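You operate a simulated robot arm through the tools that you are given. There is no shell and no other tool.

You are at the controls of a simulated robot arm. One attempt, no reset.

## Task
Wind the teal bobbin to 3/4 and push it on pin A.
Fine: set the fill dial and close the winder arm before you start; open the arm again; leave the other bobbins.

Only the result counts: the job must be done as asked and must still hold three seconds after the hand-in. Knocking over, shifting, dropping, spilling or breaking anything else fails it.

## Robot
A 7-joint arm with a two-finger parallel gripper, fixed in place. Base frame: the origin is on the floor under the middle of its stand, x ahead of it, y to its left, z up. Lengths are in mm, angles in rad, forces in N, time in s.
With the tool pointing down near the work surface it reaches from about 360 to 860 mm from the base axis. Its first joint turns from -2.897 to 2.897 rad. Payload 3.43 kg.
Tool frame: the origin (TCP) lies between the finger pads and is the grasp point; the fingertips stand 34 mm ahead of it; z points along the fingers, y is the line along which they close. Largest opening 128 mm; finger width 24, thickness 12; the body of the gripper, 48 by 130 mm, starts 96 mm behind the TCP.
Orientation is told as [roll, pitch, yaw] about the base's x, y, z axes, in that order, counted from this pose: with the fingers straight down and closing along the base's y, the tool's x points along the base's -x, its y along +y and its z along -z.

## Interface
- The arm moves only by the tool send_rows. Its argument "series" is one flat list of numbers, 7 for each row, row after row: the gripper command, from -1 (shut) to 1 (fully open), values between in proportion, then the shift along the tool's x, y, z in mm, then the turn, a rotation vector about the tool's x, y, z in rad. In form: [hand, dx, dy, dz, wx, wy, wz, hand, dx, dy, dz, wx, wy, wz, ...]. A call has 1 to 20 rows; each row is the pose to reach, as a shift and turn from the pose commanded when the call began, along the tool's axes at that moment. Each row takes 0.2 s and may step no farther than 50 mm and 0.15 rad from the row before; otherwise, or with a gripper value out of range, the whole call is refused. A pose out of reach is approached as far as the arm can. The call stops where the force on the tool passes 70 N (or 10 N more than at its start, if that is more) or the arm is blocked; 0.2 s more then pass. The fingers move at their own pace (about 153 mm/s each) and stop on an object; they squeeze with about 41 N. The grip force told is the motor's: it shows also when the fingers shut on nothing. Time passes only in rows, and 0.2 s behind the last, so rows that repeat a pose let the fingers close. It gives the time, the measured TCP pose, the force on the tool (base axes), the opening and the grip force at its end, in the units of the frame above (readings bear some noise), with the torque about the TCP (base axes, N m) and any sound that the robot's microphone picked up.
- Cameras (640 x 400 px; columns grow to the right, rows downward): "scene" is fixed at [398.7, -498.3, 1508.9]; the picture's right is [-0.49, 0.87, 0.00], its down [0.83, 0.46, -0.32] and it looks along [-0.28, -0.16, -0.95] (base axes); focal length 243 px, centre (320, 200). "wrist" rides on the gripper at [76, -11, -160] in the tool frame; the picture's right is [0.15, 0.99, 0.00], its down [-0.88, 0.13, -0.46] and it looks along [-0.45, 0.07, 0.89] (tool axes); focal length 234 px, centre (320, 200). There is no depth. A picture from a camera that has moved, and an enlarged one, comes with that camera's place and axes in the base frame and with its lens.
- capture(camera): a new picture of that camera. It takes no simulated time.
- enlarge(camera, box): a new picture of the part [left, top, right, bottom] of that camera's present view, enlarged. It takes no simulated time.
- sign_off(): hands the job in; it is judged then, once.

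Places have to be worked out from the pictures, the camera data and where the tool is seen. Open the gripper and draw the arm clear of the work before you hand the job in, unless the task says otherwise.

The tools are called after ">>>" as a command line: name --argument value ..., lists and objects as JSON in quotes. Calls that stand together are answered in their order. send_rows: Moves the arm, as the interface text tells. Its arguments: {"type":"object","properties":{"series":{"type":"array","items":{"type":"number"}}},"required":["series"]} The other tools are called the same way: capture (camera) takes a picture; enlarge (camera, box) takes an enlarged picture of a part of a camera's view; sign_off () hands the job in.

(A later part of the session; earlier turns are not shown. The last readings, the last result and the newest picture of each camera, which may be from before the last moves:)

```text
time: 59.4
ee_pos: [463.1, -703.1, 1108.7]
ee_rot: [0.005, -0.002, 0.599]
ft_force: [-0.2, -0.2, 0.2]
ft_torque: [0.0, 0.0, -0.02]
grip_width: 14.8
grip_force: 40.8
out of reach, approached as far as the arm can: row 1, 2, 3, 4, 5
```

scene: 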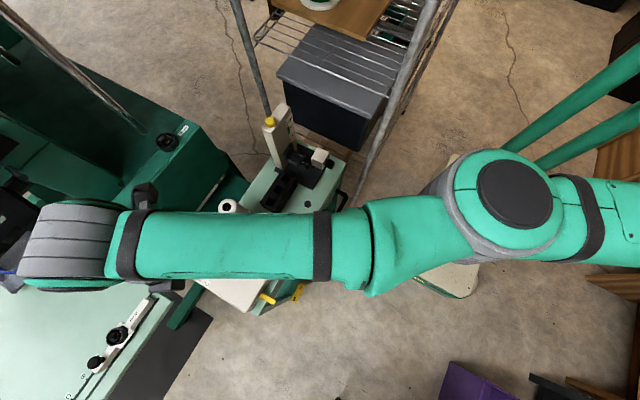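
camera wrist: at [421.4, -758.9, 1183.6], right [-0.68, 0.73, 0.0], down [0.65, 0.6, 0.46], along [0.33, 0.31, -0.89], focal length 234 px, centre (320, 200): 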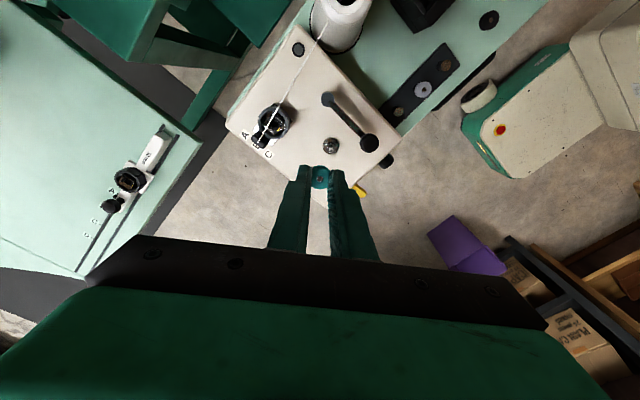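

Both directions are flagged, so the elbow is right at its straight point. A straight descent at constant radius should bend the elbow to the proper side, so I descend 110 mm vertically (still well above the parts).

>>> send_rows --series '[-0.78, 0, 0, 10, 0, 0, 0, -0.78, 0, 0, 20, 0, 0, 0, -0.78, 0, 0, 30, 0, 0, 0, -0.78, 0, 0, 40, 0, 0, 0, -0.78, 0, 0, 50, 0, 0, 0, -0.78, 0, 0, 60, 0, 0, 0, -0.78, 0, 0, 70, 0, 0, 0, -0.78, 0, 0, 80, 0, 0, 0, -0.78, 0, 0, 90, 0, 0, 0, -0.78, 0, 0, 100, 0, 0, 0, -0.78, 0, 0, 110, 0, 0, 0, -0.78, 0, 5, 110, 0, 0, 0, -0.78, 0, 10, 110, 0, 0, 0]'

```text
time: 62.2
ee_pos: [468.4, -711.4, 1000.1]
ee_rot: [0.006, -0.002, 0.6]
ft_force: [0.2, -0.3, -0.4]
ft_torque: [-0.01, 0.01, 0.03]
grip_width: 16.4
grip_force: 13.1
out of reach, approached as far as the arm can: row 3, 4, 5, 6, 7, 8, 9, 10, 11, 12, 13
```

The radius is still pinned at ~852. I'll probe tilts about both tool axes to see which are blocked (this tells me whether it is the elbow or the wrist).

>>> send_rows --series '[-0.78, 0, 0, 0, 0.07, 0, 0, -0.78, 0, 0, 0, 0.14, 0, 0, -0.78, 0, 0, 0, 0, 0, 0, -0.78, 0, 0, 0, -0.07, 0, 0, -0.78, 0, 0, 0, 0, 0, 0, -0.78, 0, 0, 0, 0, 0.1, 0, -0.78, 0, 0, 0, 0, 0, 0, -0.78, 0, 0, 0, 0, -0.1, 0, -0.78, 0, 0, 0, 0, 0, 0]'

>>> capture --camera "scene"

```text
time: 64.2
ee_pos: [468.4, -711.3, 999.7]
ee_rot: [0.002, -0.001, 0.6]
ft_force: [-0.2, 0.6, -0.8]
ft_torque: [0.0, -0.07, 0.01]
grip_width: 14.8
grip_force: 40.6
out of reach, approached as far as the arm can: row 1, 2, 4
```

```text
taken
```

scene: 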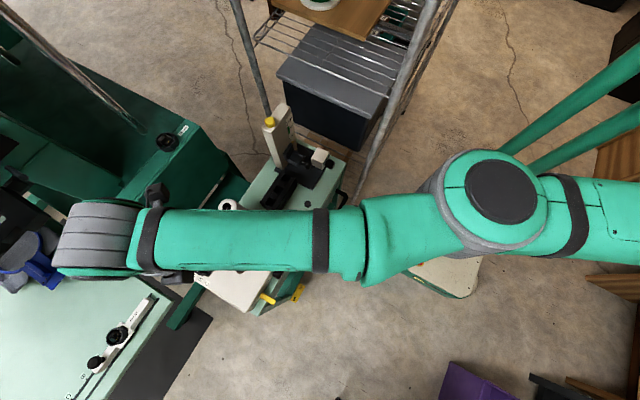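

The wrist is pinned to a narrow radial band and the elbow lies sideways, nearly straight. Moving along the arc should work the elbow, so I sweep ~160 mm counter-clockwise at constant radius and then try to come inward.

>>> send_rows --series '[-0.75, -20, 0.2, 0, 0, 0, 0, -0.75, -40, 0.9, 0, 0, 0, 0, -0.75, -60, 2.1, 0, 0, 0, 0, -0.75, -80, 3.8, 0, 0, 0, 0, -0.75, -100, 5.9, 0, 0, 0, 0, -0.75, -120, 8.5, 0, 0, 0, 0, -0.75, -140, 11.5, 0, 0, 0, 0, -0.75, -160, 15, 0, 0, 0, 0, -0.75, -160, 25, 0, 0, 0, 0, -0.75, -160, 35, 0, 0, 0, 0, -0.75, -160, 45, 0, 0, 0, 0]'

```text
time: 66.6
ee_pos: [601.3, -615.7, 1001.4]
ee_rot: [0.005, -0.002, 0.599]
ft_force: [-0.9, -0.8, -1.2]
ft_torque: [0.02, -0.04, 0.03]
grip_width: 17.4
grip_force: 25.3
out of reach, approached as far as the arm can: row 2, 3, 4, 5, 6, 7, 8, 9, 10, 11
```

The elbow now bulges to the clockwise side whereas it was on the other side before; sweeping clockwise along the boundary should push it back. I sweep from azimuth -46° to -66° at r≈856, z≈1000 (above the cone), then pull inward.

>>> send_rows --series '[-0.75, 21, -0.8, 0, 0, 0, 0, -0.75, 42.5, -1.6, 0, 0, 0, 0, -0.75, 65, -4, 0, 0, 0, 0, -0.75, 87.1, -6, 0, 0, 0, 0, -0.75, 110, -7.2, 0, 0, 0, 0, -0.75, 131.8, -8.1, 0, 0, 0, 0, -0.75, 154, -8, 0, 0, 0, 0, -0.75, 176.7, -7.6, 0, 0, 0, 0, -0.75, 199, -6.4, 0, 0, 0, 0, -0.75, 221.4, -4.9, 0, 0, 0, 0, -0.75, 244, -2.6, 0, 0, 0, 0, -0.75, 266, 0, 0, 0, 0, 0, -0.75, 285, 3, 0, 0, 0, 0, -0.75, 302.7, 6, 0, 0, 0, 0, -0.75, 301, 16, 0, 0, 0, 0, -0.75, 299, 26, 0, 0, 0, 0, -0.75, 297, 36, 0, 0, 0, 0, -0.75, 295.5, 45, 0, 0, 0, 0]'

```text
time: 70.4
ee_pos: [333.3, -744.2, 1000.8]
ee_rot: [0.001, -0.003, 0.6]
ft_force: [0.2, -0.4, -0.4]
ft_torque: [0.02, -0.02, 0.03]
grip_width: 17.4
grip_force: 25.7
out of reach, approached as far as the arm can: row 8, 9, 10, 11, 12, 13, 14
```

The arm came back inside (r≈815) – the elbow is on its proper side again. I check that the bobbin is still held well.

>>> enlarge --camera "wrist" --box '[280, 140, 360, 200]'

>>> capture --camera "scene"

```text
6.67 times, centred on (320, 170) of wrist
camera zoom: at [278.7, -796.8, 1159.7], right [-0.68, 0.73, 0.0], down [0.65, 0.6, 0.46], along [0.33, 0.31, -0.89], focal length 1561 px, centre (320, 400)
```

zoom: 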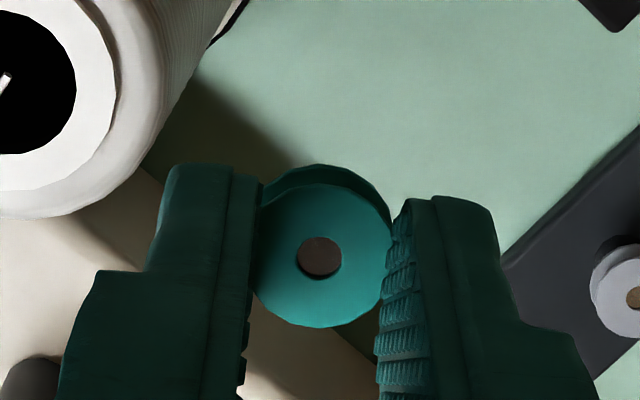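

```text
taken
```

scene: 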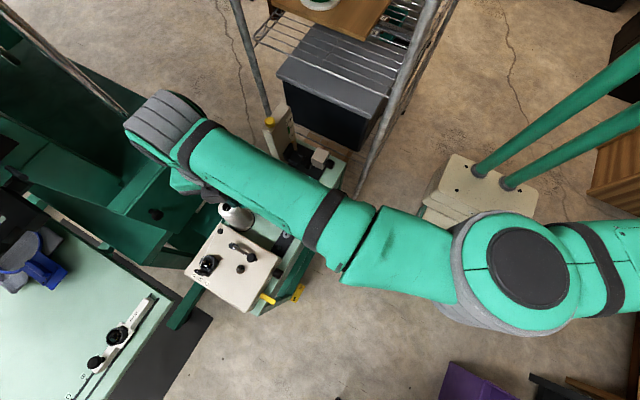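

Bobbin unchanged in the grip. I move, staying inside the boundary, to a spot about 30 mm past the spindle so it is visible in the wrist view.

>>> send_rows --series '[-0.75, -22, 4, 0, 0, 0, 0, -0.75, -45, 8, 0, 0, 0, 0, -0.75, -68, 12, 0, 0, 0, 0, -0.75, -90, 14, 0, 0, 0, 0, -0.75, -110, 4, 0, 0, 0, 0, -0.75, -130, -8, 0, 0, 0, 0, -0.75, -150, -21, 10, 0, 0, 0, -0.75, -165, -30, 25, 0, 0, 0, -0.75, -170.6, -33.7, 40, 0, 0, 0, -0.75, -170.6, -33.7, 40, 0, 0, 0]'

>>> enlarge --camera "wrist" --box '[280, 120, 360, 190]'

```text
time: 72.6
ee_pos: [493.7, -676.1, 961.2]
ee_rot: [0.002, -0.001, 0.602]
ft_force: [-0.8, 1.3, 0.3]
ft_torque: [-0.01, 0.0, 0.02]
grip_width: 17.3
grip_force: 25.0
```

```text
5.71 times, centred on (320, 155) of wrist
camera zoom: at [438.6, -728.3, 1120.0], right [-0.68, 0.73, 0.0], down [0.65, 0.6, 0.46], along [0.33, 0.31, -0.89], focal length 1338 px, centre (320, 457)
```

zoom: 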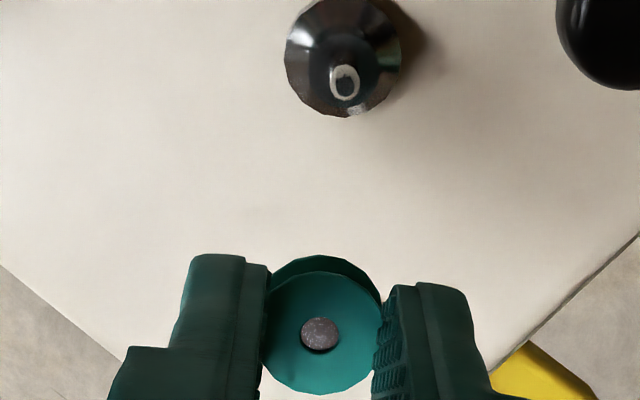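

No limits this time. I descend 25 mm here and measure spindle and bobbin again.

>>> send_rows --series '[-0.75, 0, 0, 10, 0, 0, 0, -0.75, 0, 0, 20, 0, 0, 0, -0.75, 0, 0, 25, 0, 0, 0, -0.75, 0, 0, 25, 0, 0, 0]'

>>> enlarge --camera "wrist" --box '[306, 118, 342, 142]'

>>> enlarge --camera "wrist" --box '[304, 162, 336, 190]'

>>> capture --camera "wrist"

```text
time: 73.6
ee_pos: [493.9, -676.0, 934.9]
ee_rot: [0.002, -0.002, 0.601]
ft_force: [-0.5, 0.3, 0.6]
ft_torque: [-0.02, -0.01, 0.0]
grip_width: 17.4
grip_force: 25.0
```

```text
16.00 times, centred on (324, 130) of wrist
camera zoom: at [438.2, -728.3, 1095.0], right [-0.68, 0.73, 0.0], down [0.65, 0.6, 0.46], along [0.33, 0.31, -0.89], focal length 3747 px, centre (256, 1320)
```

zoom: 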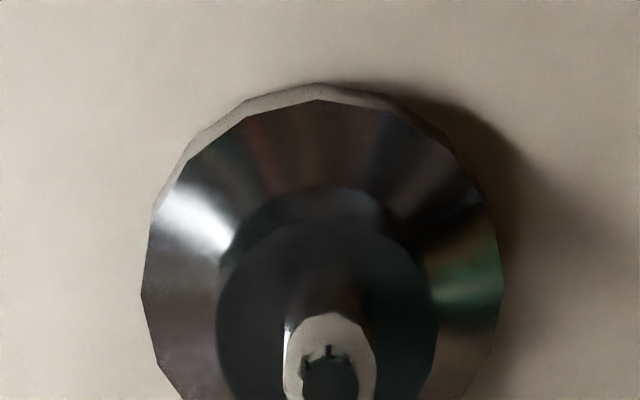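

```text
14.29 times, centred on (320, 176) of wrist
camera zoom: at [438.2, -728.3, 1095.0], right [-0.68, 0.73, 0.0], down [0.65, 0.6, 0.46], along [0.33, 0.31, -0.89], focal length 3345 px, centre (320, 543)
```

zoom: 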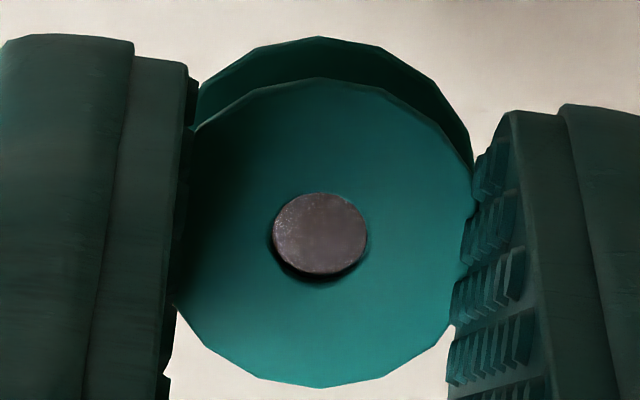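

```text
taken
camera wrist: at [438.2, -728.3, 1095.0], right [-0.68, 0.73, 0.0], down [0.65, 0.6, 0.46], along [0.33, 0.31, -0.89], focal length 234 px, centre (320, 200)
```

wrist: 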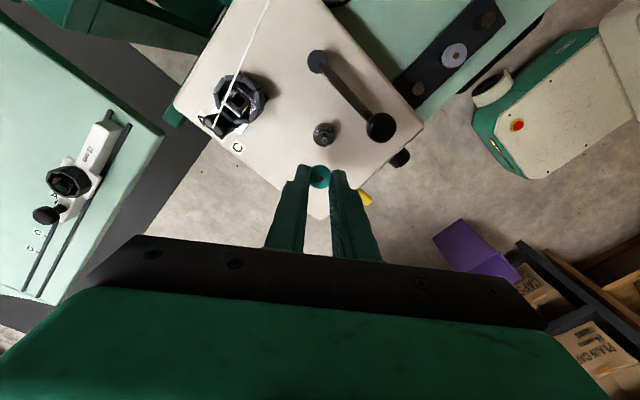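

Shift needed is about 29.2 mm along tool x and -0.25 mm along tool y. I make that move at this height (bobbin ~5 mm above the tip).

>>> send_rows --series '[-0.75, 8, 0, 0, 0, 0, 0, -0.75, 18, -0.1, 0, 0, 0, 0, -0.75, 26, -0.2, 0, 0, 0, 0, -0.75, 29.2, -0.25, 0, 0, 0, 0, -0.75, 29.2, -0.25, 0, 0, 0, 0]'

>>> enlarge --camera "wrist" --box '[300, 155, 340, 195]'

```text
time: 74.8
ee_pos: [469.9, -693.0, 935.5]
ee_rot: [0.002, -0.003, 0.601]
ft_force: [0.2, -0.1, -1.3]
ft_torque: [0.0, -0.03, 0.0]
grip_width: 17.1
grip_force: 25.2
```

```text
10.00 times, centred on (320, 175) of wrist
camera zoom: at [414.6, -745.0, 1094.8], right [-0.68, 0.73, 0.0], down [0.65, 0.6, 0.46], along [0.33, 0.31, -0.89], focal length 2342 px, centre (320, 450)
```

zoom: 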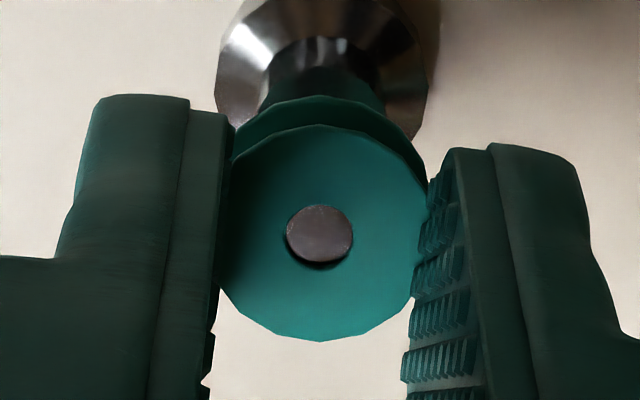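

Dome and bobbin line up. I lower in 2 mm steps, first 8 mm, watching the force.

>>> send_rows --series '[-0.75, 0, 0, 2, 0, 0, 0, -0.75, 0, 0, 4, 0, 0, 0, -0.75, 0, 0, 6, 0, 0, 0, -0.75, 0, 0, 8, 0, 0, 0]'

>>> enlarge --camera "wrist" --box '[300, 155, 340, 195]'

```text
time: 75.8
ee_pos: [468.9, -693.6, 928.4]
ee_rot: [0.004, -0.002, 0.6]
ft_force: [0.3, -0.3, 0.0]
ft_torque: [0.01, -0.02, -0.01]
grip_width: 17.3
grip_force: 25.5
```

```text
10.00 times, centred on (320, 175) of wrist
camera zoom: at [414.6, -744.9, 1086.7], right [-0.68, 0.73, 0.0], down [0.65, 0.6, 0.46], along [0.33, 0.31, -0.89], focal length 2342 px, centre (320, 450)
```

zoom: 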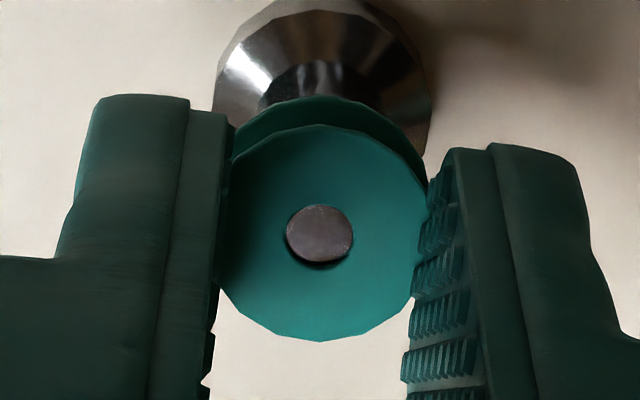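

No force so far and the bobbin hasn't shifted. I continue down another 6 mm.

>>> send_rows --series '[-0.75, 0, 0, 1.5, 0, 0, 0, -0.75, 0, 0, 3, 0, 0, 0, -0.75, 0, 0, 4.5, 0, 0, 0, -0.75, 0, 0, 6, 0, 0, 0]'

>>> enlarge --camera "wrist" --box '[300, 155, 340, 195]'

```text
time: 76.8
ee_pos: [469.1, -692.6, 921.8]
ee_rot: [0.0, -0.001, 0.599]
ft_force: [0.7, -0.2, 0.4]
ft_torque: [0.01, 0.01, -0.01]
grip_width: 17.3
grip_force: 24.8
```

```text
10.00 times, centred on (320, 175) of wrist
camera zoom: at [414.4, -744.9, 1080.8], right [-0.68, 0.73, 0.0], down [0.65, 0.6, 0.46], along [0.33, 0.31, -0.89], focal length 2342 px, centre (320, 450)
```

zoom: 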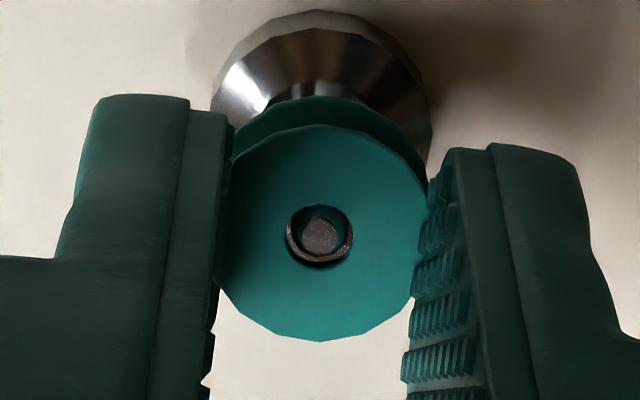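

The spindle tip is showing centred in the bobbin's hole. I continue down in 1 mm steps to find the shoulder.

>>> send_rows --series '[-0.75, 0, 0, 1, 0, 0, 0, -0.75, 0, 0, 2, 0, 0, 0, -0.75, 0, 0, 3, 0, 0, 0, -0.75, 0, 0, 4, 0, 0, 0]'

>>> enlarge --camera "wrist" --box '[300, 155, 340, 195]'

```text
time: 77.8
ee_pos: [469.4, -692.4, 917.9]
ee_rot: [0.003, -0.002, 0.601]
ft_force: [0.7, 0.3, 1.1]
ft_torque: [-0.01, 0.0, 0.01]
grip_width: 17.3
grip_force: 25.1
```

```text
10.00 times, centred on (320, 175) of wrist
camera zoom: at [414.4, -744.8, 1077.3], right [-0.68, 0.73, 0.0], down [0.65, 0.6, 0.46], along [0.33, 0.31, -0.89], focal length 2342 px, centre (320, 450)
```

zoom: 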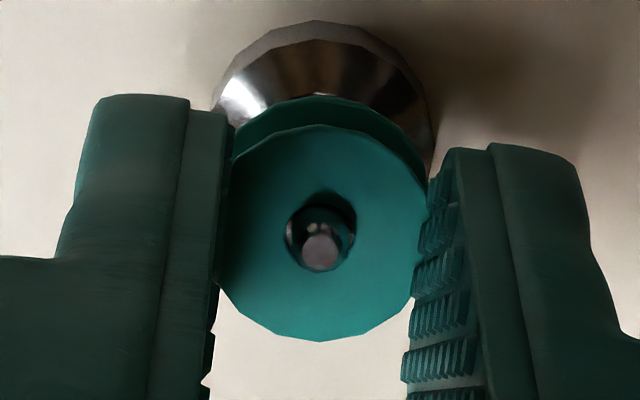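

The tip now stands out above the bobbin. A few more millimetres to seat it on the shoulder.

>>> send_rows --series '[-0.75, 0, 0, 1, 0, 0, 0, -0.75, 0, 0, 2, 0, 0, 0, -0.75, 0, 0, 2, 0, 0, 0]'

>>> enlarge --camera "wrist" --box '[300, 155, 340, 195]'

```text
time: 78.6
ee_pos: [469.3, -692.6, 915.5]
ee_rot: [0.004, -0.001, 0.6]
ft_force: [0.6, 0.1, 0.5]
ft_torque: [0.03, 0.01, 0.0]
grip_width: 17.6
grip_force: 24.7
```

```text
10.00 times, centred on (320, 175) of wrist
camera zoom: at [414.5, -744.8, 1074.9], right [-0.68, 0.73, 0.0], down [0.65, 0.6, 0.46], along [0.33, 0.31, -0.89], focal length 2342 px, centre (320, 450)
```

zoom: 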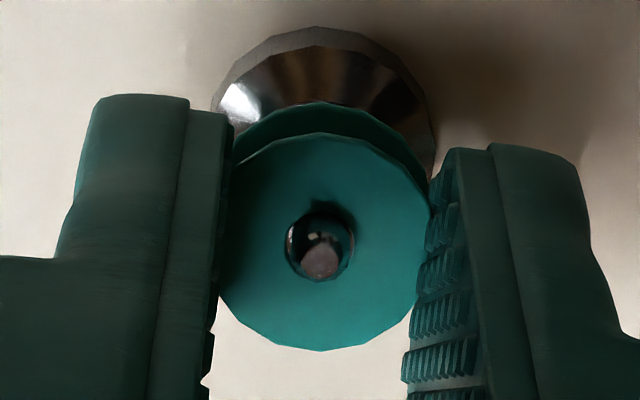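

The bobbin now stays while the gripper sinks slightly – it is on the shoulder. One more gentle 1.5 mm push, then I open gradually.

>>> send_rows --series '[-0.75, 0, 0, 1.5, 0, 0, 0, -0.75, 0, 0, 1.5, 0, 0, 0, -0.73, 0, 0, 1.5, 0, 0, 0, -0.71, 0, 0, 1.5, 0, 0, 0, -0.69, 0, 0, 1.5, 0, 0, 0, -0.66, 0, 0, 1.5, 0, 0, 0, -0.62, 0, 0, 1.5, 0, 0, 0, -0.58, 0, 0, 1.5, 0, 0, 0]'

>>> enlarge --camera "wrist" --box '[295, 150, 345, 200]'

```text
time: 80.4
ee_pos: [469.6, -692.7, 913.9]
ee_rot: [0.002, -0.002, 0.599]
ft_force: [0.2, -0.3, 0.6]
ft_torque: [0.01, 0.0, 0.0]
grip_width: 27.1
grip_force: 0.0
```

```text
8.00 times, centred on (320, 175) of wrist
camera zoom: at [414.5, -744.9, 1073.6], right [-0.68, 0.73, 0.0], down [0.65, 0.6, 0.46], along [0.33, 0.31, -0.89], focal length 1873 px, centre (320, 400)
```

zoom: 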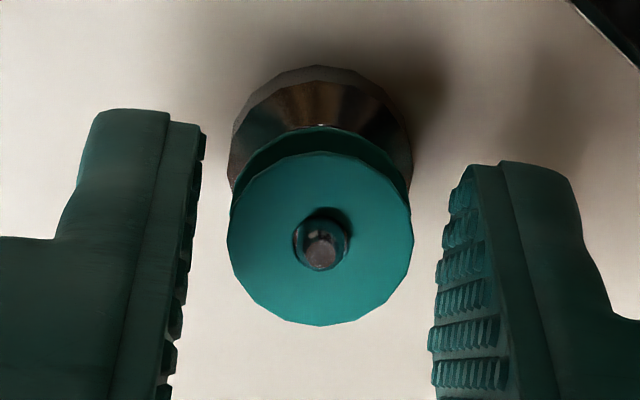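

The bobbin sits on the spindle with the tip showing. Next the winder arm: I rise, open to ~34 mm, and move over the arm knob with yaw ≈1.3 so the fingers can straddle it.

>>> send_rows --series '[-0.58, 0, 0, -15, 0, 0, 0, -0.5, 0, 0, -45, 0, 0, 0, -0.47, 0, 0, -80, 0, 0, 0, -0.47, 3, 6, -80, 0, 0, -0.1, -0.47, 7, 13, -80, 0, 0, -0.22, -0.47, 11, 20, -80, 0, 0, -0.34, -0.47, 15, 27, -80, 0, 0, -0.46, -0.47, 19, 34, -80, 0, 0, -0.58, -0.47, 21.4, 38.5, -80, 0, 0, -0.7, -0.47, 21.4, 38.5, -80, 0, 0, -0.7]'

>>> capture --camera "wrist"

>>> enlarge --camera "wrist" --box '[260, 90, 380, 190]'

```text
time: 82.6
ee_pos: [430.1, -672.8, 995.2]
ee_rot: [0.0, -0.004, 1.302]
ft_force: [0.9, -0.3, 0.2]
ft_torque: [0.0, 0.01, 0.03]
grip_width: 34.1
grip_force: 0.1
```

```text
taken
camera wrist: at [422.0, -749.1, 1152.8], right [-0.99, 0.12, 0.0], down [0.11, 0.88, 0.46], along [0.06, 0.46, -0.89], focal length 234 px, centre (320, 200)
```

wrist: 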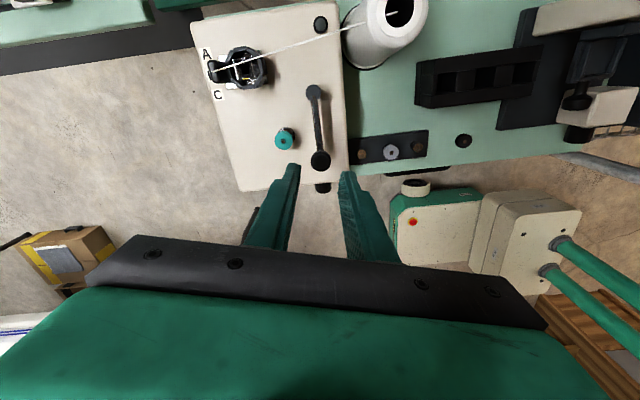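

```text
4.00 times, centred on (320, 140) of wrist
camera zoom: at [422.0, -749.1, 1152.8], right [-0.99, 0.12, 0.0], down [0.11, 0.88, 0.46], along [0.06, 0.46, -0.89], focal length 937 px, centre (320, 440)
```

zoom: 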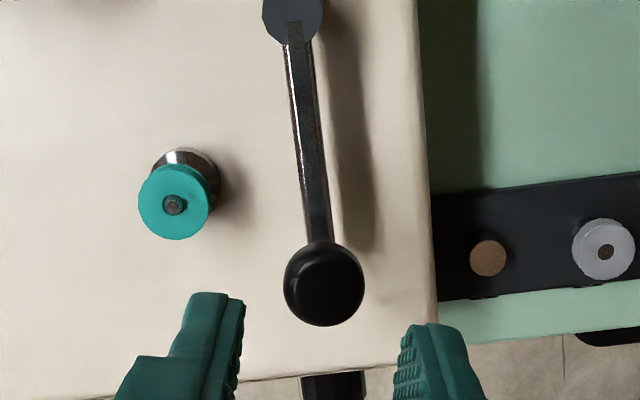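

The knob is centred under the tool within about 1 mm, and the bobbin sits nicely on the spindle. I descend 60 mm so the fingertips straddle the knob head (tips at ≈900).

>>> send_rows --series '[-0.47, 0, 1, 15, 0, 0, 0, -0.47, 0, 1, 30, 0, 0, 0, -0.47, 0, 1, 45, 0, 0, 0, -0.47, 0, 1, 54, 0, 0, 0, -0.47, 0, 1, 60, 0, 0, 0]'

>>> enlarge --camera "wrist" --box '[250, 110, 370, 210]'

```text
time: 83.8
ee_pos: [429.0, -673.1, 933.0]
ee_rot: [-0.002, -0.005, 1.301]
ft_force: [0.1, 0.1, -0.6]
ft_torque: [-0.02, -0.03, 0.0]
grip_width: 33.8
grip_force: 0.1
```

```text
4.00 times, centred on (310, 160) of wrist
camera zoom: at [421.2, -748.8, 1093.3], right [-0.99, 0.12, 0.0], down [0.11, 0.88, 0.46], along [0.06, 0.45, -0.89], focal length 937 px, centre (360, 360)
```

zoom: 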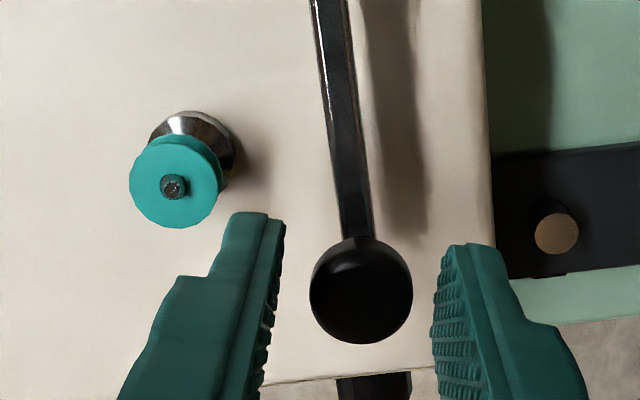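

The knob is between the fingers. I narrow slightly and swing it along its arc about the pivot (430.5,-735.6) to 20°.

>>> send_rows --series '[-0.58, 0, 0, 0, 0, 0, 0, -0.58, -1, -4, 0, 0, 0, 0, -0.58, -1.8, -8.2, 0, 0, 0, 0, -0.58, -2.2, -13.7, 0, 0, 0, 0, -0.58, -2.3, -19.2, 0, 0, 0, 0, -0.58, -1.8, -24.6, 0, 0, 0, 0]'

>>> enlarge --camera "wrist" --box '[250, 110, 370, 210]'

```text
time: 85.2
ee_pos: [454.9, -677.7, 934.7]
ee_rot: [-0.001, -0.003, 1.3]
ft_force: [-0.1, 0.3, 0.3]
ft_torque: [-0.05, -0.01, -0.01]
grip_width: 27.3
grip_force: 0.5
```

```text
4.00 times, centred on (310, 160) of wrist
camera zoom: at [445.3, -753.5, 1093.4], right [-0.99, 0.12, 0.0], down [0.11, 0.88, 0.46], along [0.06, 0.46, -0.89], focal length 937 px, centre (360, 360)
```

zoom: 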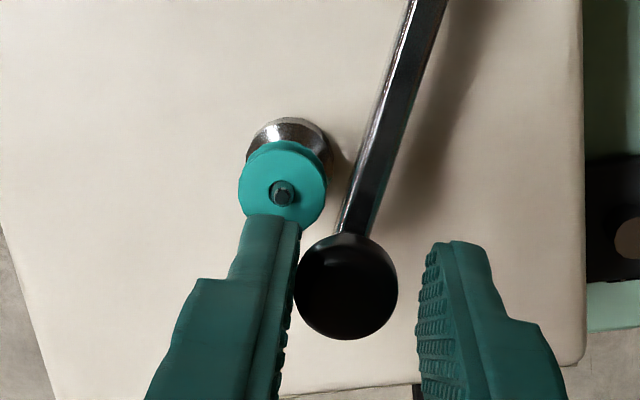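

The arm swung along with the knob (about 20–25°), and the bar is close to the bobbin. I continue slowly to see where it stops.

>>> send_rows --series '[-0.58, 0.4, -2.7, 0, 0, 0, 0, -0.58, 0.9, -5.4, 0, 0, 0, 0, -0.58, 1.6, -8, 0, 0, 0, 0, -0.58, 1.6, -8, 0, 0, 0, 0]'

>>> enlarge --camera "wrist" --box '[250, 110, 370, 210]'

```text
time: 86.2
ee_pos: [460.8, -681.5, 932.8]
ee_rot: [-0.002, -0.005, 1.3]
ft_force: [0.0, 0.0, -0.1]
ft_torque: [-0.02, 0.02, -0.01]
grip_width: 26.8
grip_force: 0.0
```

```text
4.00 times, centred on (310, 160) of wrist
camera zoom: at [452.1, -757.1, 1093.7], right [-0.99, 0.12, 0.0], down [0.11, 0.88, 0.46], along [0.06, 0.46, -0.89], focal length 937 px, centre (360, 360)
```

zoom: 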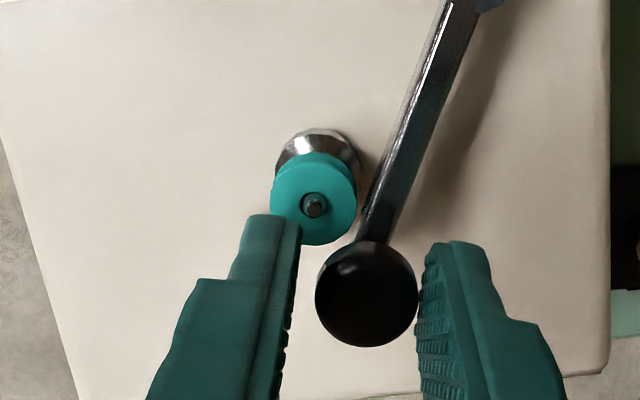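

The bar is now nearly touching the bobbin. I push a further 3 mm along the arc and read the force.

>>> send_rows --series '[-0.58, 0.4, -1.5, 0, 0, 0, 0, -0.58, 0.9, -3, 0, 0, 0, 0, -0.58, 0.9, -3, 0, 0, 0, 0]'

>>> enlarge --camera "wrist" --box '[270, 130, 360, 205]'

```text
time: 87.0
ee_pos: [462.8, -682.2, 934.4]
ee_rot: [0.001, -0.004, 1.301]
ft_force: [-3.9, 3.1, -0.3]
ft_torque: [0.09, 0.1, -0.04]
grip_width: 29.6
grip_force: 2.4
```

```text
5.33 times, centred on (315, 168) of wrist
camera zoom: at [454.4, -758.7, 1093.6], right [-0.99, 0.12, 0.0], down [0.11, 0.88, 0.46], along [0.06, 0.46, -0.89], focal length 1249 px, centre (347, 373)
```

zoom: 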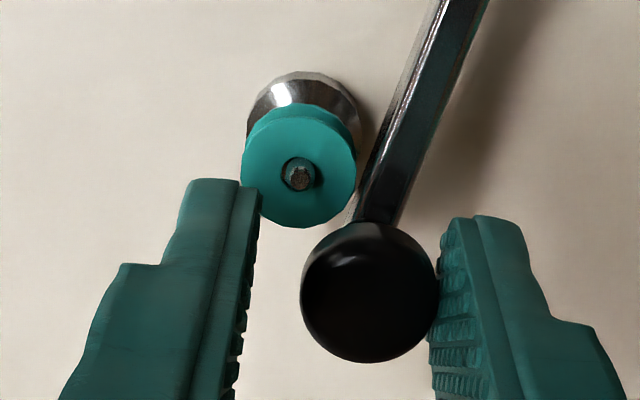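

About 5 N resistance: the arm has reached its stop. I press 1.5 mm more to be sure, then compare the bar position.

>>> send_rows --series '[-0.58, 0.4, -1.5, 0, 0, 0, 0, -0.58, 0.4, -1.5, 0, 0, 0, 0]'

>>> enlarge --camera "wrist" --box '[270, 130, 360, 205]'

```text
time: 87.6
ee_pos: [463.8, -684.6, 932.7]
ee_rot: [0.001, -0.002, 1.301]
ft_force: [-7.8, 3.7, 1.3]
ft_torque: [0.19, 0.18, -0.05]
grip_width: 31.3
grip_force: 3.7
```

```text
5.33 times, centred on (315, 168) of wrist
camera zoom: at [455.4, -759.8, 1093.5], right [-0.99, 0.12, 0.0], down [0.11, 0.88, 0.46], along [0.06, 0.46, -0.89], focal length 1249 px, centre (347, 373)
```

zoom: 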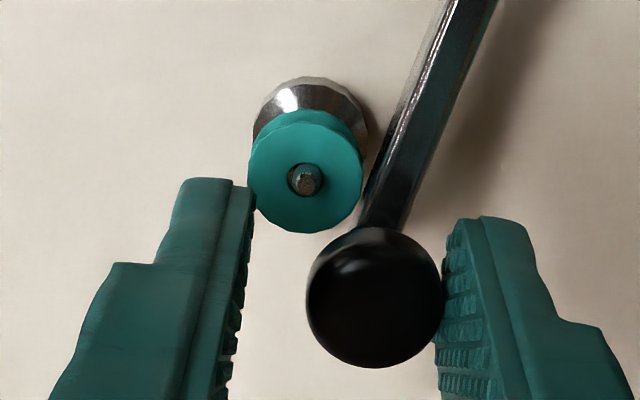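

The arm is closed at ≈28° with the bar against the bobbin. I ease off the pressure and rise clear, then check that it stays.

>>> send_rows --series '[-0.5, -0.4, 3, 0, 0, 0, 0, -0.45, -0.4, 4, 0, 0, 0, 0, -0.45, -0.4, 4, -20, 0, 0, 0, -0.45, -0.4, 4, -45, 0, 0, 0, -0.45, -0.4, 4, -75, 0, 0, 0]'

>>> enlarge --camera "wrist" --box '[260, 90, 380, 190]'

```text
time: 88.8
ee_pos: [460.5, -681.5, 1009.7]
ee_rot: [0.0, -0.003, 1.299]
ft_force: [-0.1, -0.2, 0.1]
ft_torque: [-0.02, 0.01, 0.04]
grip_width: 35.2
grip_force: 0.0
```

```text
4.00 times, centred on (320, 140) of wrist
camera zoom: at [452.5, -758.4, 1168.4], right [-0.99, 0.12, 0.0], down [0.11, 0.88, 0.46], along [0.06, 0.46, -0.89], focal length 937 px, centre (320, 440)
```

zoom: 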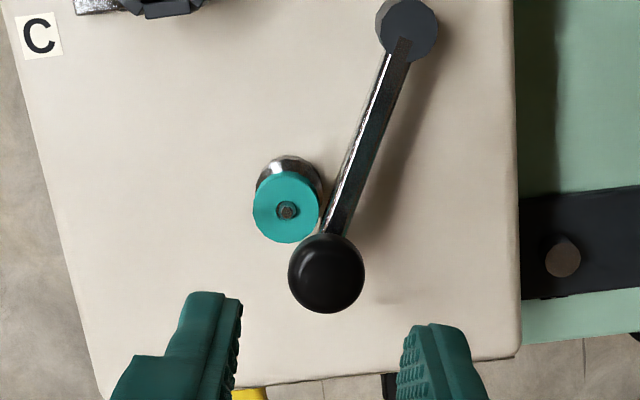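

The arm stays closed against the bobbin. Now the on/off lever: I move over its outer end (500,-588) with yaw 1.57 so the fingers close along x.

>>> send_rows --series '[-0.45, -25, -3.3, 0, 0, 0, -0.07, -0.45, -50, -6.5, 0, 0, 0, -0.14, -0.45, -76, -9.8, 0, 0, 0, -0.2, -0.45, -100.7, -13.1, 0, 0, 0, -0.27, -0.45, -100.7, -13.1, 30, 0, 0, -0.27, -0.45, -100.7, -13.1, 60, 0, 0, -0.27, -0.45, -100.7, -13.1, 80, 0, 0, -0.27, -0.45, -100.7, -13.1, 80, 0, 0, -0.27]'

>>> enlarge --camera "wrist" --box '[260, 100, 380, 200]'

>>> enlarge --camera "scene" --box '[180, 230, 320, 330]'

```text
time: 90.6
ee_pos: [499.3, -588.5, 929.9]
ee_rot: [-0.001, -0.004, 1.57]
ft_force: [0.4, -0.1, 0.2]
ft_torque: [-0.03, 0.05, 0.0]
grip_width: 35.2
grip_force: 0.0
```

```text
4.00 times, centred on (320, 150) of wrist
camera zoom: at [511.8, -664.6, 1088.8], right [-0.99, -0.15, 0.0], down [-0.13, 0.88, 0.46], along [-0.07, 0.45, -0.89], focal length 937 px, centre (320, 400)
```

zoom: 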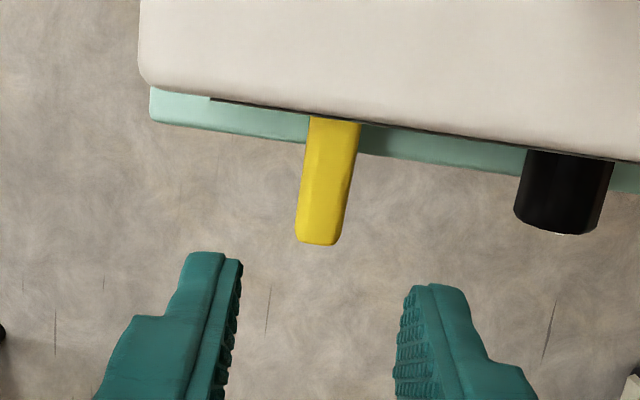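

```text
4.00 times, centred on (250, 280) of scene
camera zoom: at [398.7, -498.3, 1508.9], right [-0.49, 0.87, 0.0], down [0.83, 0.46, -0.32], along [-0.28, -0.16, -0.95], focal length 973 px, centre (600, -120)
```

zoom: 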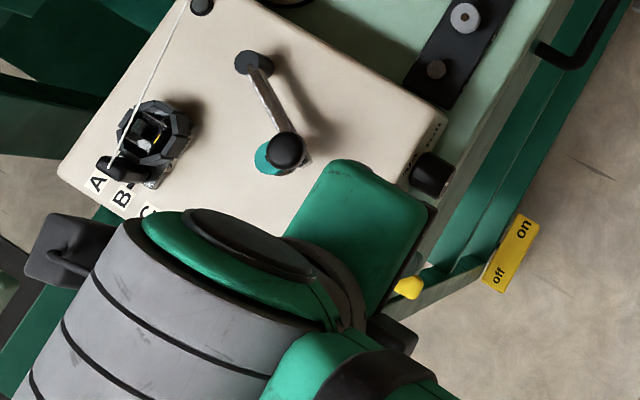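

The lever end is at about (499.2,-580,815). I descend with a 1.5 mm x-correction so the fingertips straddle the lever's outer part.

>>> send_rows --series '[-0.45, 1, 1.5, 25, 0, 0, 0, -0.45, 2, 1.5, 50, 0, 0, 0, -0.45, 2, 1.5, 70, 0, 0, 0, -0.45, 2, 1.5, 80, 0, 0, 0, -0.45, 2, 1.5, 86, 0, 0, 0]'

>>> enlarge --camera "wrist" --box '[260, 120, 380, 220]'

```text
time: 91.8
ee_pos: [499.1, -589.8, 843.7]
ee_rot: [-0.001, -0.003, 1.57]
ft_force: [-0.1, 0.3, 0.0]
ft_torque: [-0.01, -0.02, -0.01]
grip_width: 35.1
grip_force: 0.1
```

```text
4.00 times, centred on (320, 170) of wrist
camera zoom: at [511.5, -666.1, 1002.6], right [-0.99, -0.15, 0.0], down [-0.13, 0.88, 0.46], along [-0.07, 0.45, -0.89], focal length 937 px, centre (320, 320)
```

zoom: 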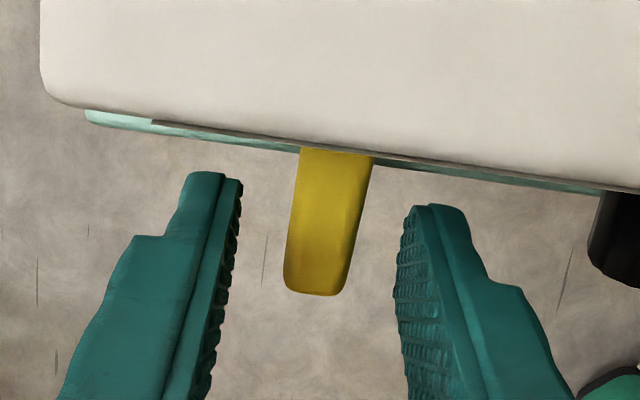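

The lever is between the fingers. I close on it.

>>> send_rows --series '[-1, 0, 0, 0, 0, 0, 0, -1, 0, 0, 0, 0, 0, 0, -1, 0, 0, 0, 0, 0, 0]'

```text
time: 92.6
ee_pos: [498.2, -590.0, 843.6]
ee_rot: [-0.002, -0.004, 1.57]
ft_force: [2.0, -2.9, -2.4]
ft_torque: [0.07, -0.03, 0.04]
grip_width: 13.3
grip_force: 44.8
```

Gripped at 13.3 mm. I raise it along its arc, first about 17 mm, watching the force and any sound.

>>> send_rows --series '[-1, -1.2, 0, -2.7, 0, 0, 0, -1, -2, 0, -5.4, 0, 0, 0, -1, -2.6, 0, -8.2, 0, 0, 0, -1, -3, 0, -11.1, 0, 0, 0, -1, -3, 0, -14, 0, 0, 0, -1, -3, 0, -16.9, 0, 0, 0]'

>>> enlarge --camera "wrist" --box '[260, 120, 380, 220]'

```text
time: 94.0
ee_pos: [498.9, -586.0, 859.2]
ee_rot: [0.0, -0.007, 1.573]
ft_force: [1.0, 8.7, -24.9]
ft_torque: [1.1, -0.02, -0.06]
grip_width: 13.3
grip_force: 45.1
```

```text
4.00 times, centred on (320, 170) of wrist
camera zoom: at [512.0, -662.8, 1018.3], right [-0.99, -0.15, 0.0], down [-0.13, 0.88, 0.46], along [-0.07, 0.46, -0.89], focal length 937 px, centre (320, 320)
```

zoom: 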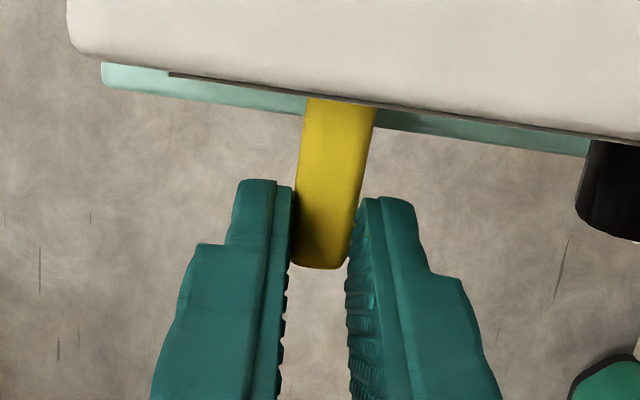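

25 N pull and the lever has risen only ~8 mm; it is stiff. I keep raising in small steps.

>>> send_rows --series '[-1, 0, 0, -2.5, 0, 0, 0, -1, 0.3, 0, -5, 0, 0, 0, -1, 0.6, 0, -7.5, 0, 0, 0, -1, 1, 0, -10, 0, 0, 0]'

>>> enlarge --camera "wrist" --box '[260, 120, 380, 220]'

```text
time: 95.0
ee_pos: [499.3, -588.9, 869.2]
ee_rot: [0.0, -0.003, 1.572]
ft_force: [3.8, 6.7, -28.1]
ft_torque: [1.19, -0.13, 0.01]
grip_width: 13.6
grip_force: 45.1
```

```text
4.00 times, centred on (320, 170) of wrist
camera zoom: at [511.7, -664.6, 1028.3], right [-0.99, -0.15, 0.0], down [-0.13, 0.88, 0.46], along [-0.07, 0.45, -0.89], focal length 937 px, centre (320, 320)
```

zoom: 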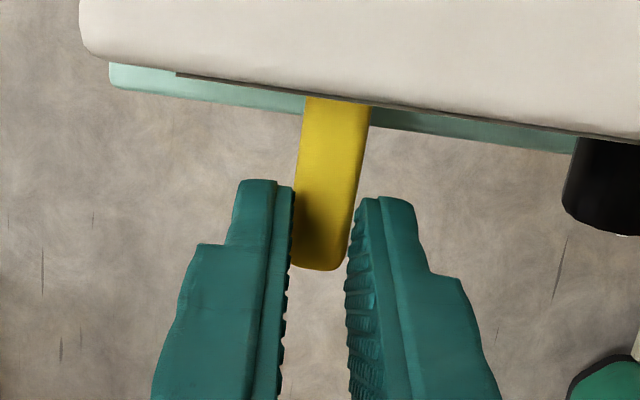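

The lever is creeping up (end now z≈830) but the pads slip. I open to see whether it stays where it is.

>>> send_rows --series '[-0.6, 0, 0, 0, 0, 0, 0, -0.45, 0, 0, 0, 0, 0, 0, -0.45, 0, 0, 0, 0, 0, 0]'

>>> enlarge --camera "wrist" --box '[260, 120, 380, 220]'

>>> enlarge --camera "scene" --box '[240, 260, 320, 310]'

```text
time: 95.8
ee_pos: [498.6, -588.9, 870.1]
ee_rot: [0.001, -0.002, 1.571]
ft_force: [1.4, 0.2, -0.6]
ft_torque: [0.02, -0.02, 0.02]
grip_width: 35.3
grip_force: 0.0
```

```text
4.00 times, centred on (320, 170) of wrist
camera zoom: at [511.0, -664.6, 1029.6], right [-0.99, -0.15, 0.0], down [-0.13, 0.88, 0.46], along [-0.07, 0.45, -0.89], focal length 937 px, centre (320, 320)
```

zoom: 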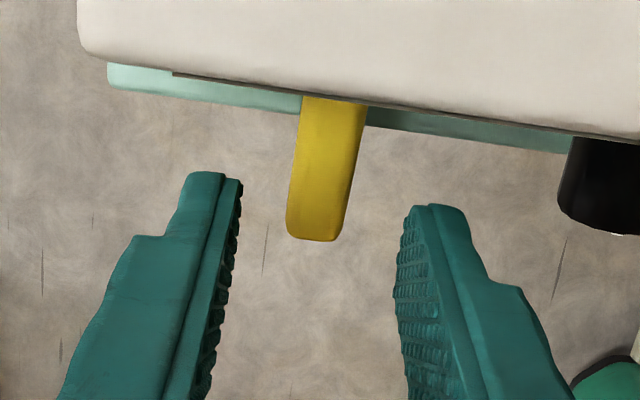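

```text
8.00 times, centred on (280, 285) of scene
camera zoom: at [398.7, -498.3, 1508.9], right [-0.49, 0.87, 0.0], down [0.83, 0.46, -0.32], along [-0.28, -0.16, -0.95], focal length 1947 px, centre (640, -480)
```

zoom: 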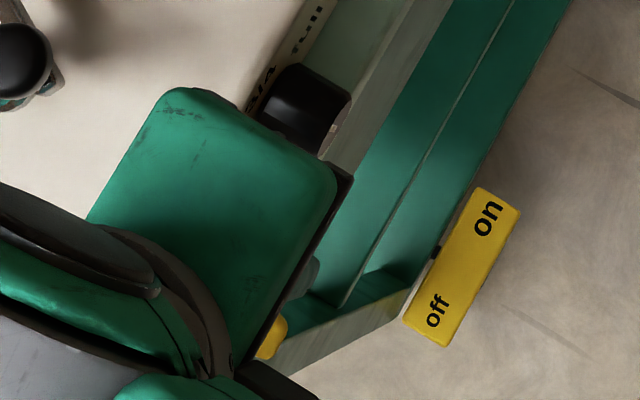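

The lever sprang back to off: it must be pushed past its mid-point. Pushing from below will be surer: I back away outward, shut the fingers, and tilt the tool ~60° so the fingers can slide under the lever's end.

>>> send_rows --series '[-0.45, 0, 0, -20, 0, 0, 0, -0.45, 0, 0, -40, 0, 0, 0, -0.7, -25, 0, -45, 0, 0, 0, -1, -50, 0, -45, 0, 0, 0, -1, -70, 0, -45, 0, 0, 0, -1, -70, 0, -45, 0, 0.15, 0, -1, -70, 0, -45, 0, 0.3, 0, -1, -70, 0, -45, 0, 0.45, 0, -1, -70, 0, -45, 0, 0.6, 0, -1, -70, 0, -45, 0, 0.75, 0, -1, -70, 0, -45, 0, 0.9, 0, -1, -70, 0, -45, 0, 1.05, 0]'

>>> capture --camera "wrist"

>>> capture --camera "scene"

```text
time: 98.4
ee_pos: [498.7, -519.5, 917.2]
ee_rot: [-0.002, 1.051, 1.569]
ft_force: [0.3, 0.2, 0.8]
ft_torque: [-0.01, -0.01, -0.01]
grip_width: 0.0
grip_force: 32.9
```

```text
taken
camera wrist: at [510.6, -417.6, 1061.3], right [-0.99, -0.07, 0.13], down [-0.13, 0.83, -0.54], along [-0.07, -0.55, -0.83], focal length 234 px, centre (320, 200)
```

wrist: 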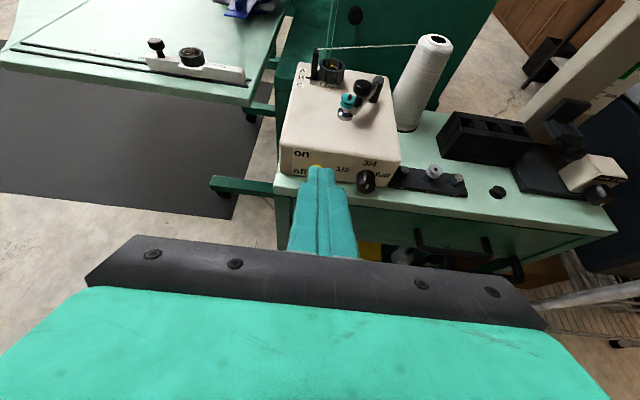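

```text
taken
```

scene: 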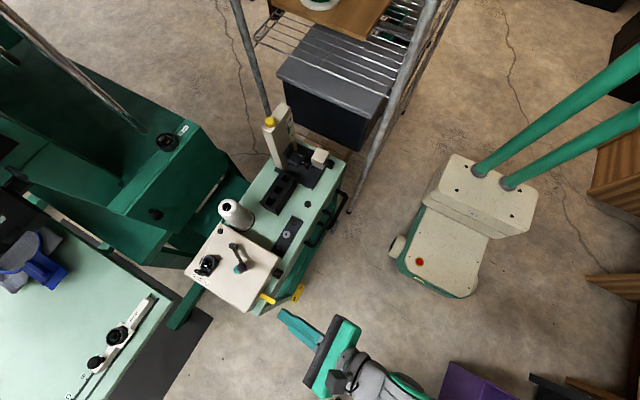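

A clear upright front view. I'll enlarge the dial, lever, and arm to verify their states.

>>> enlarge --camera "wrist" --box '[340, 145, 410, 200]'

>>> enlarge --camera "wrist" --box '[275, 130, 355, 190]'

>>> enlarge --camera "wrist" --box '[320, 70, 400, 130]'

>>> enlarge --camera "scene" --box '[210, 230, 310, 310]'

```text
7.27 times, centred on (375, 172) of wrist
camera zoom: at [510.6, -417.6, 1061.3], right [-0.99, -0.07, 0.13], down [-0.13, 0.83, -0.54], along [-0.07, -0.55, -0.83], focal length 1703 px, centre (-80, 400)
```

zoom: 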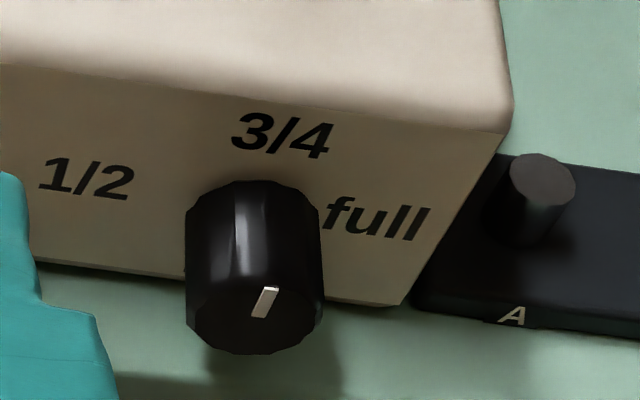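

```text
6.67 times, centred on (315, 160) of wrist
camera zoom: at [510.6, -417.6, 1061.3], right [-0.99, -0.07, 0.13], down [-0.13, 0.83, -0.54], along [-0.07, -0.55, -0.83], focal length 1561 px, centre (353, 467)
```

zoom: 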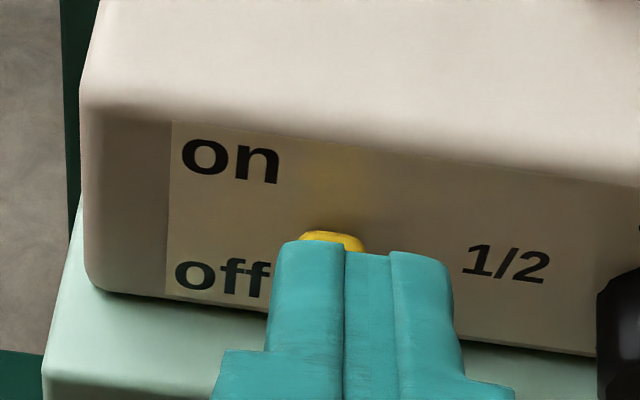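

```text
6.67 times, centred on (360, 100) of wrist
camera zoom: at [510.6, -417.6, 1061.3], right [-0.99, -0.07, 0.13], down [-0.13, 0.83, -0.54], along [-0.07, -0.55, -0.83], focal length 1561 px, centre (53, 867)
```

zoom: 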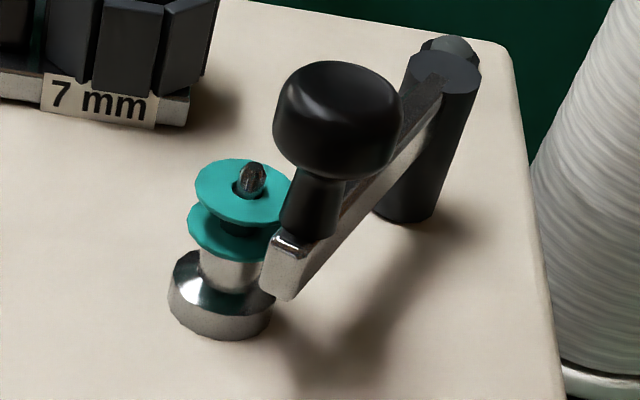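

```text
5.00 times, centred on (260, 270) of scene
camera zoom: at [398.7, -498.3, 1508.9], right [-0.49, 0.87, 0.0], down [0.83, 0.46, -0.32], along [-0.28, -0.16, -0.95], focal length 1217 px, centre (620, -150)
```

zoom: 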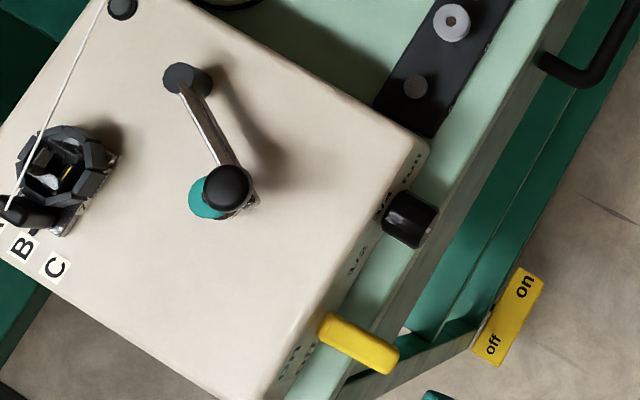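

The winding arm rests against the bobbin, and the dial mark points to 3/4, maybe a few degrees toward "full". I'll zoom in on the dial to measure the angle.

>>> enlarge --camera "wrist" --box '[356, 166, 380, 196]'

>>> enlarge --camera "wrist" --box '[340, 150, 412, 196]'

```text
13.33 times, centred on (368, 181) of wrist
camera zoom: at [510.6, -417.6, 1061.3], right [-0.99, -0.07, 0.13], down [-0.13, 0.83, -0.54], along [-0.07, -0.55, -0.83], focal length 3122 px, centre (-320, 453)
```

zoom: 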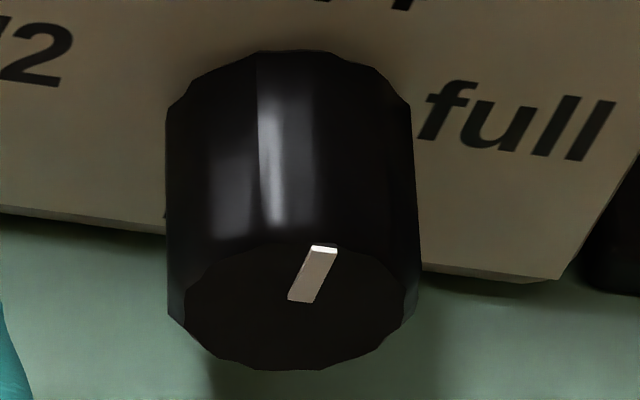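

```text
8.70 times, centred on (376, 173) of wrist
camera zoom: at [510.6, -417.6, 1061.3], right [-0.99, -0.07, 0.13], down [-0.13, 0.83, -0.54], along [-0.07, -0.55, -0.83], focal length 2036 px, centre (-167, 435)
```

zoom: 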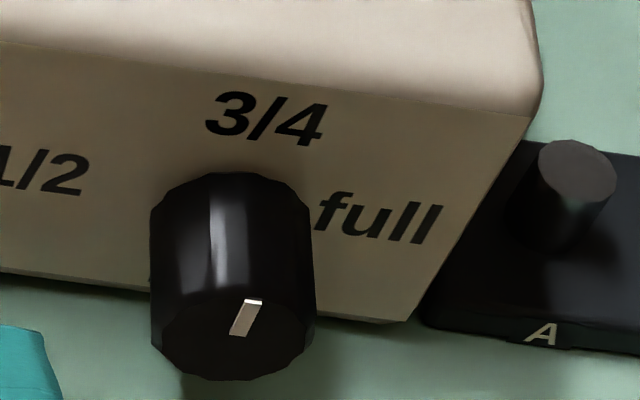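

The dial mark computes to exactly vertical, i.e. on 3/4, and the bar lies against the bobbin. Now I bring the closed fingertips down in front of the cart and under the lever's end.

>>> send_rows --series '[-1, -29, 0.3, 6, 0, 0, 0, -1, -57.7, 0.3, 11.5, 0, 0, 0, -1, -87, 0.3, 31, 0, 0, 0, -1, -116, 0.3, 50.6, 0, 0, 0, -1, -110, 0.3, 61, 0, 0, 0, -1, -104.1, 0.3, 71.4, 0, 0, 0, -1, -95, 0.3, 80, 0, 0, 0, -1, -86.6, 0.3, 87.9, 0, 0, 0]'

>>> enlarge --camera "wrist" --box '[260, 110, 380, 210]'

>>> enlarge --camera "scene" --box '[220, 260, 340, 340]'

```text
time: 100.2
ee_pos: [497.9, -550.7, 796.2]
ee_rot: [-0.001, 1.047, 1.574]
ft_force: [0.4, -1.0, 0.0]
ft_torque: [0.0, -0.02, 0.01]
grip_width: 0.0
grip_force: 32.6
```

```text
4.00 times, centred on (320, 160) of wrist
camera zoom: at [511.2, -450.5, 942.0], right [-0.99, -0.07, 0.13], down [-0.13, 0.84, -0.53], along [-0.07, -0.54, -0.84], focal length 937 px, centre (320, 360)
```

zoom: 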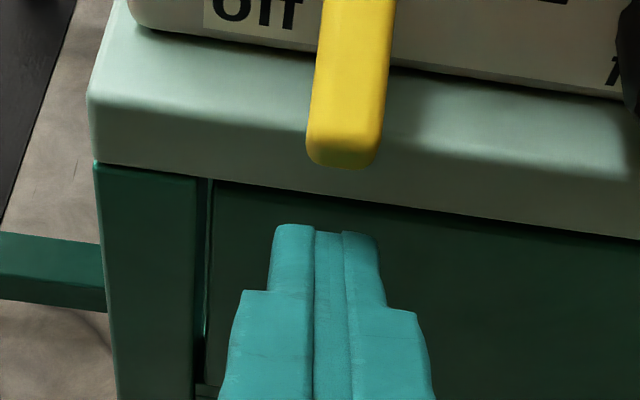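

```text
5.00 times, centred on (280, 300) of scene
camera zoom: at [398.7, -498.3, 1508.9], right [-0.49, 0.87, 0.0], down [0.83, 0.46, -0.32], along [-0.28, -0.16, -0.95], focal length 1217 px, centre (520, -300)
```

zoom: 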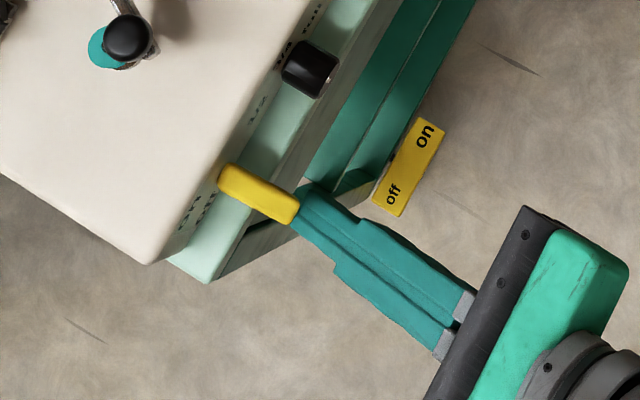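

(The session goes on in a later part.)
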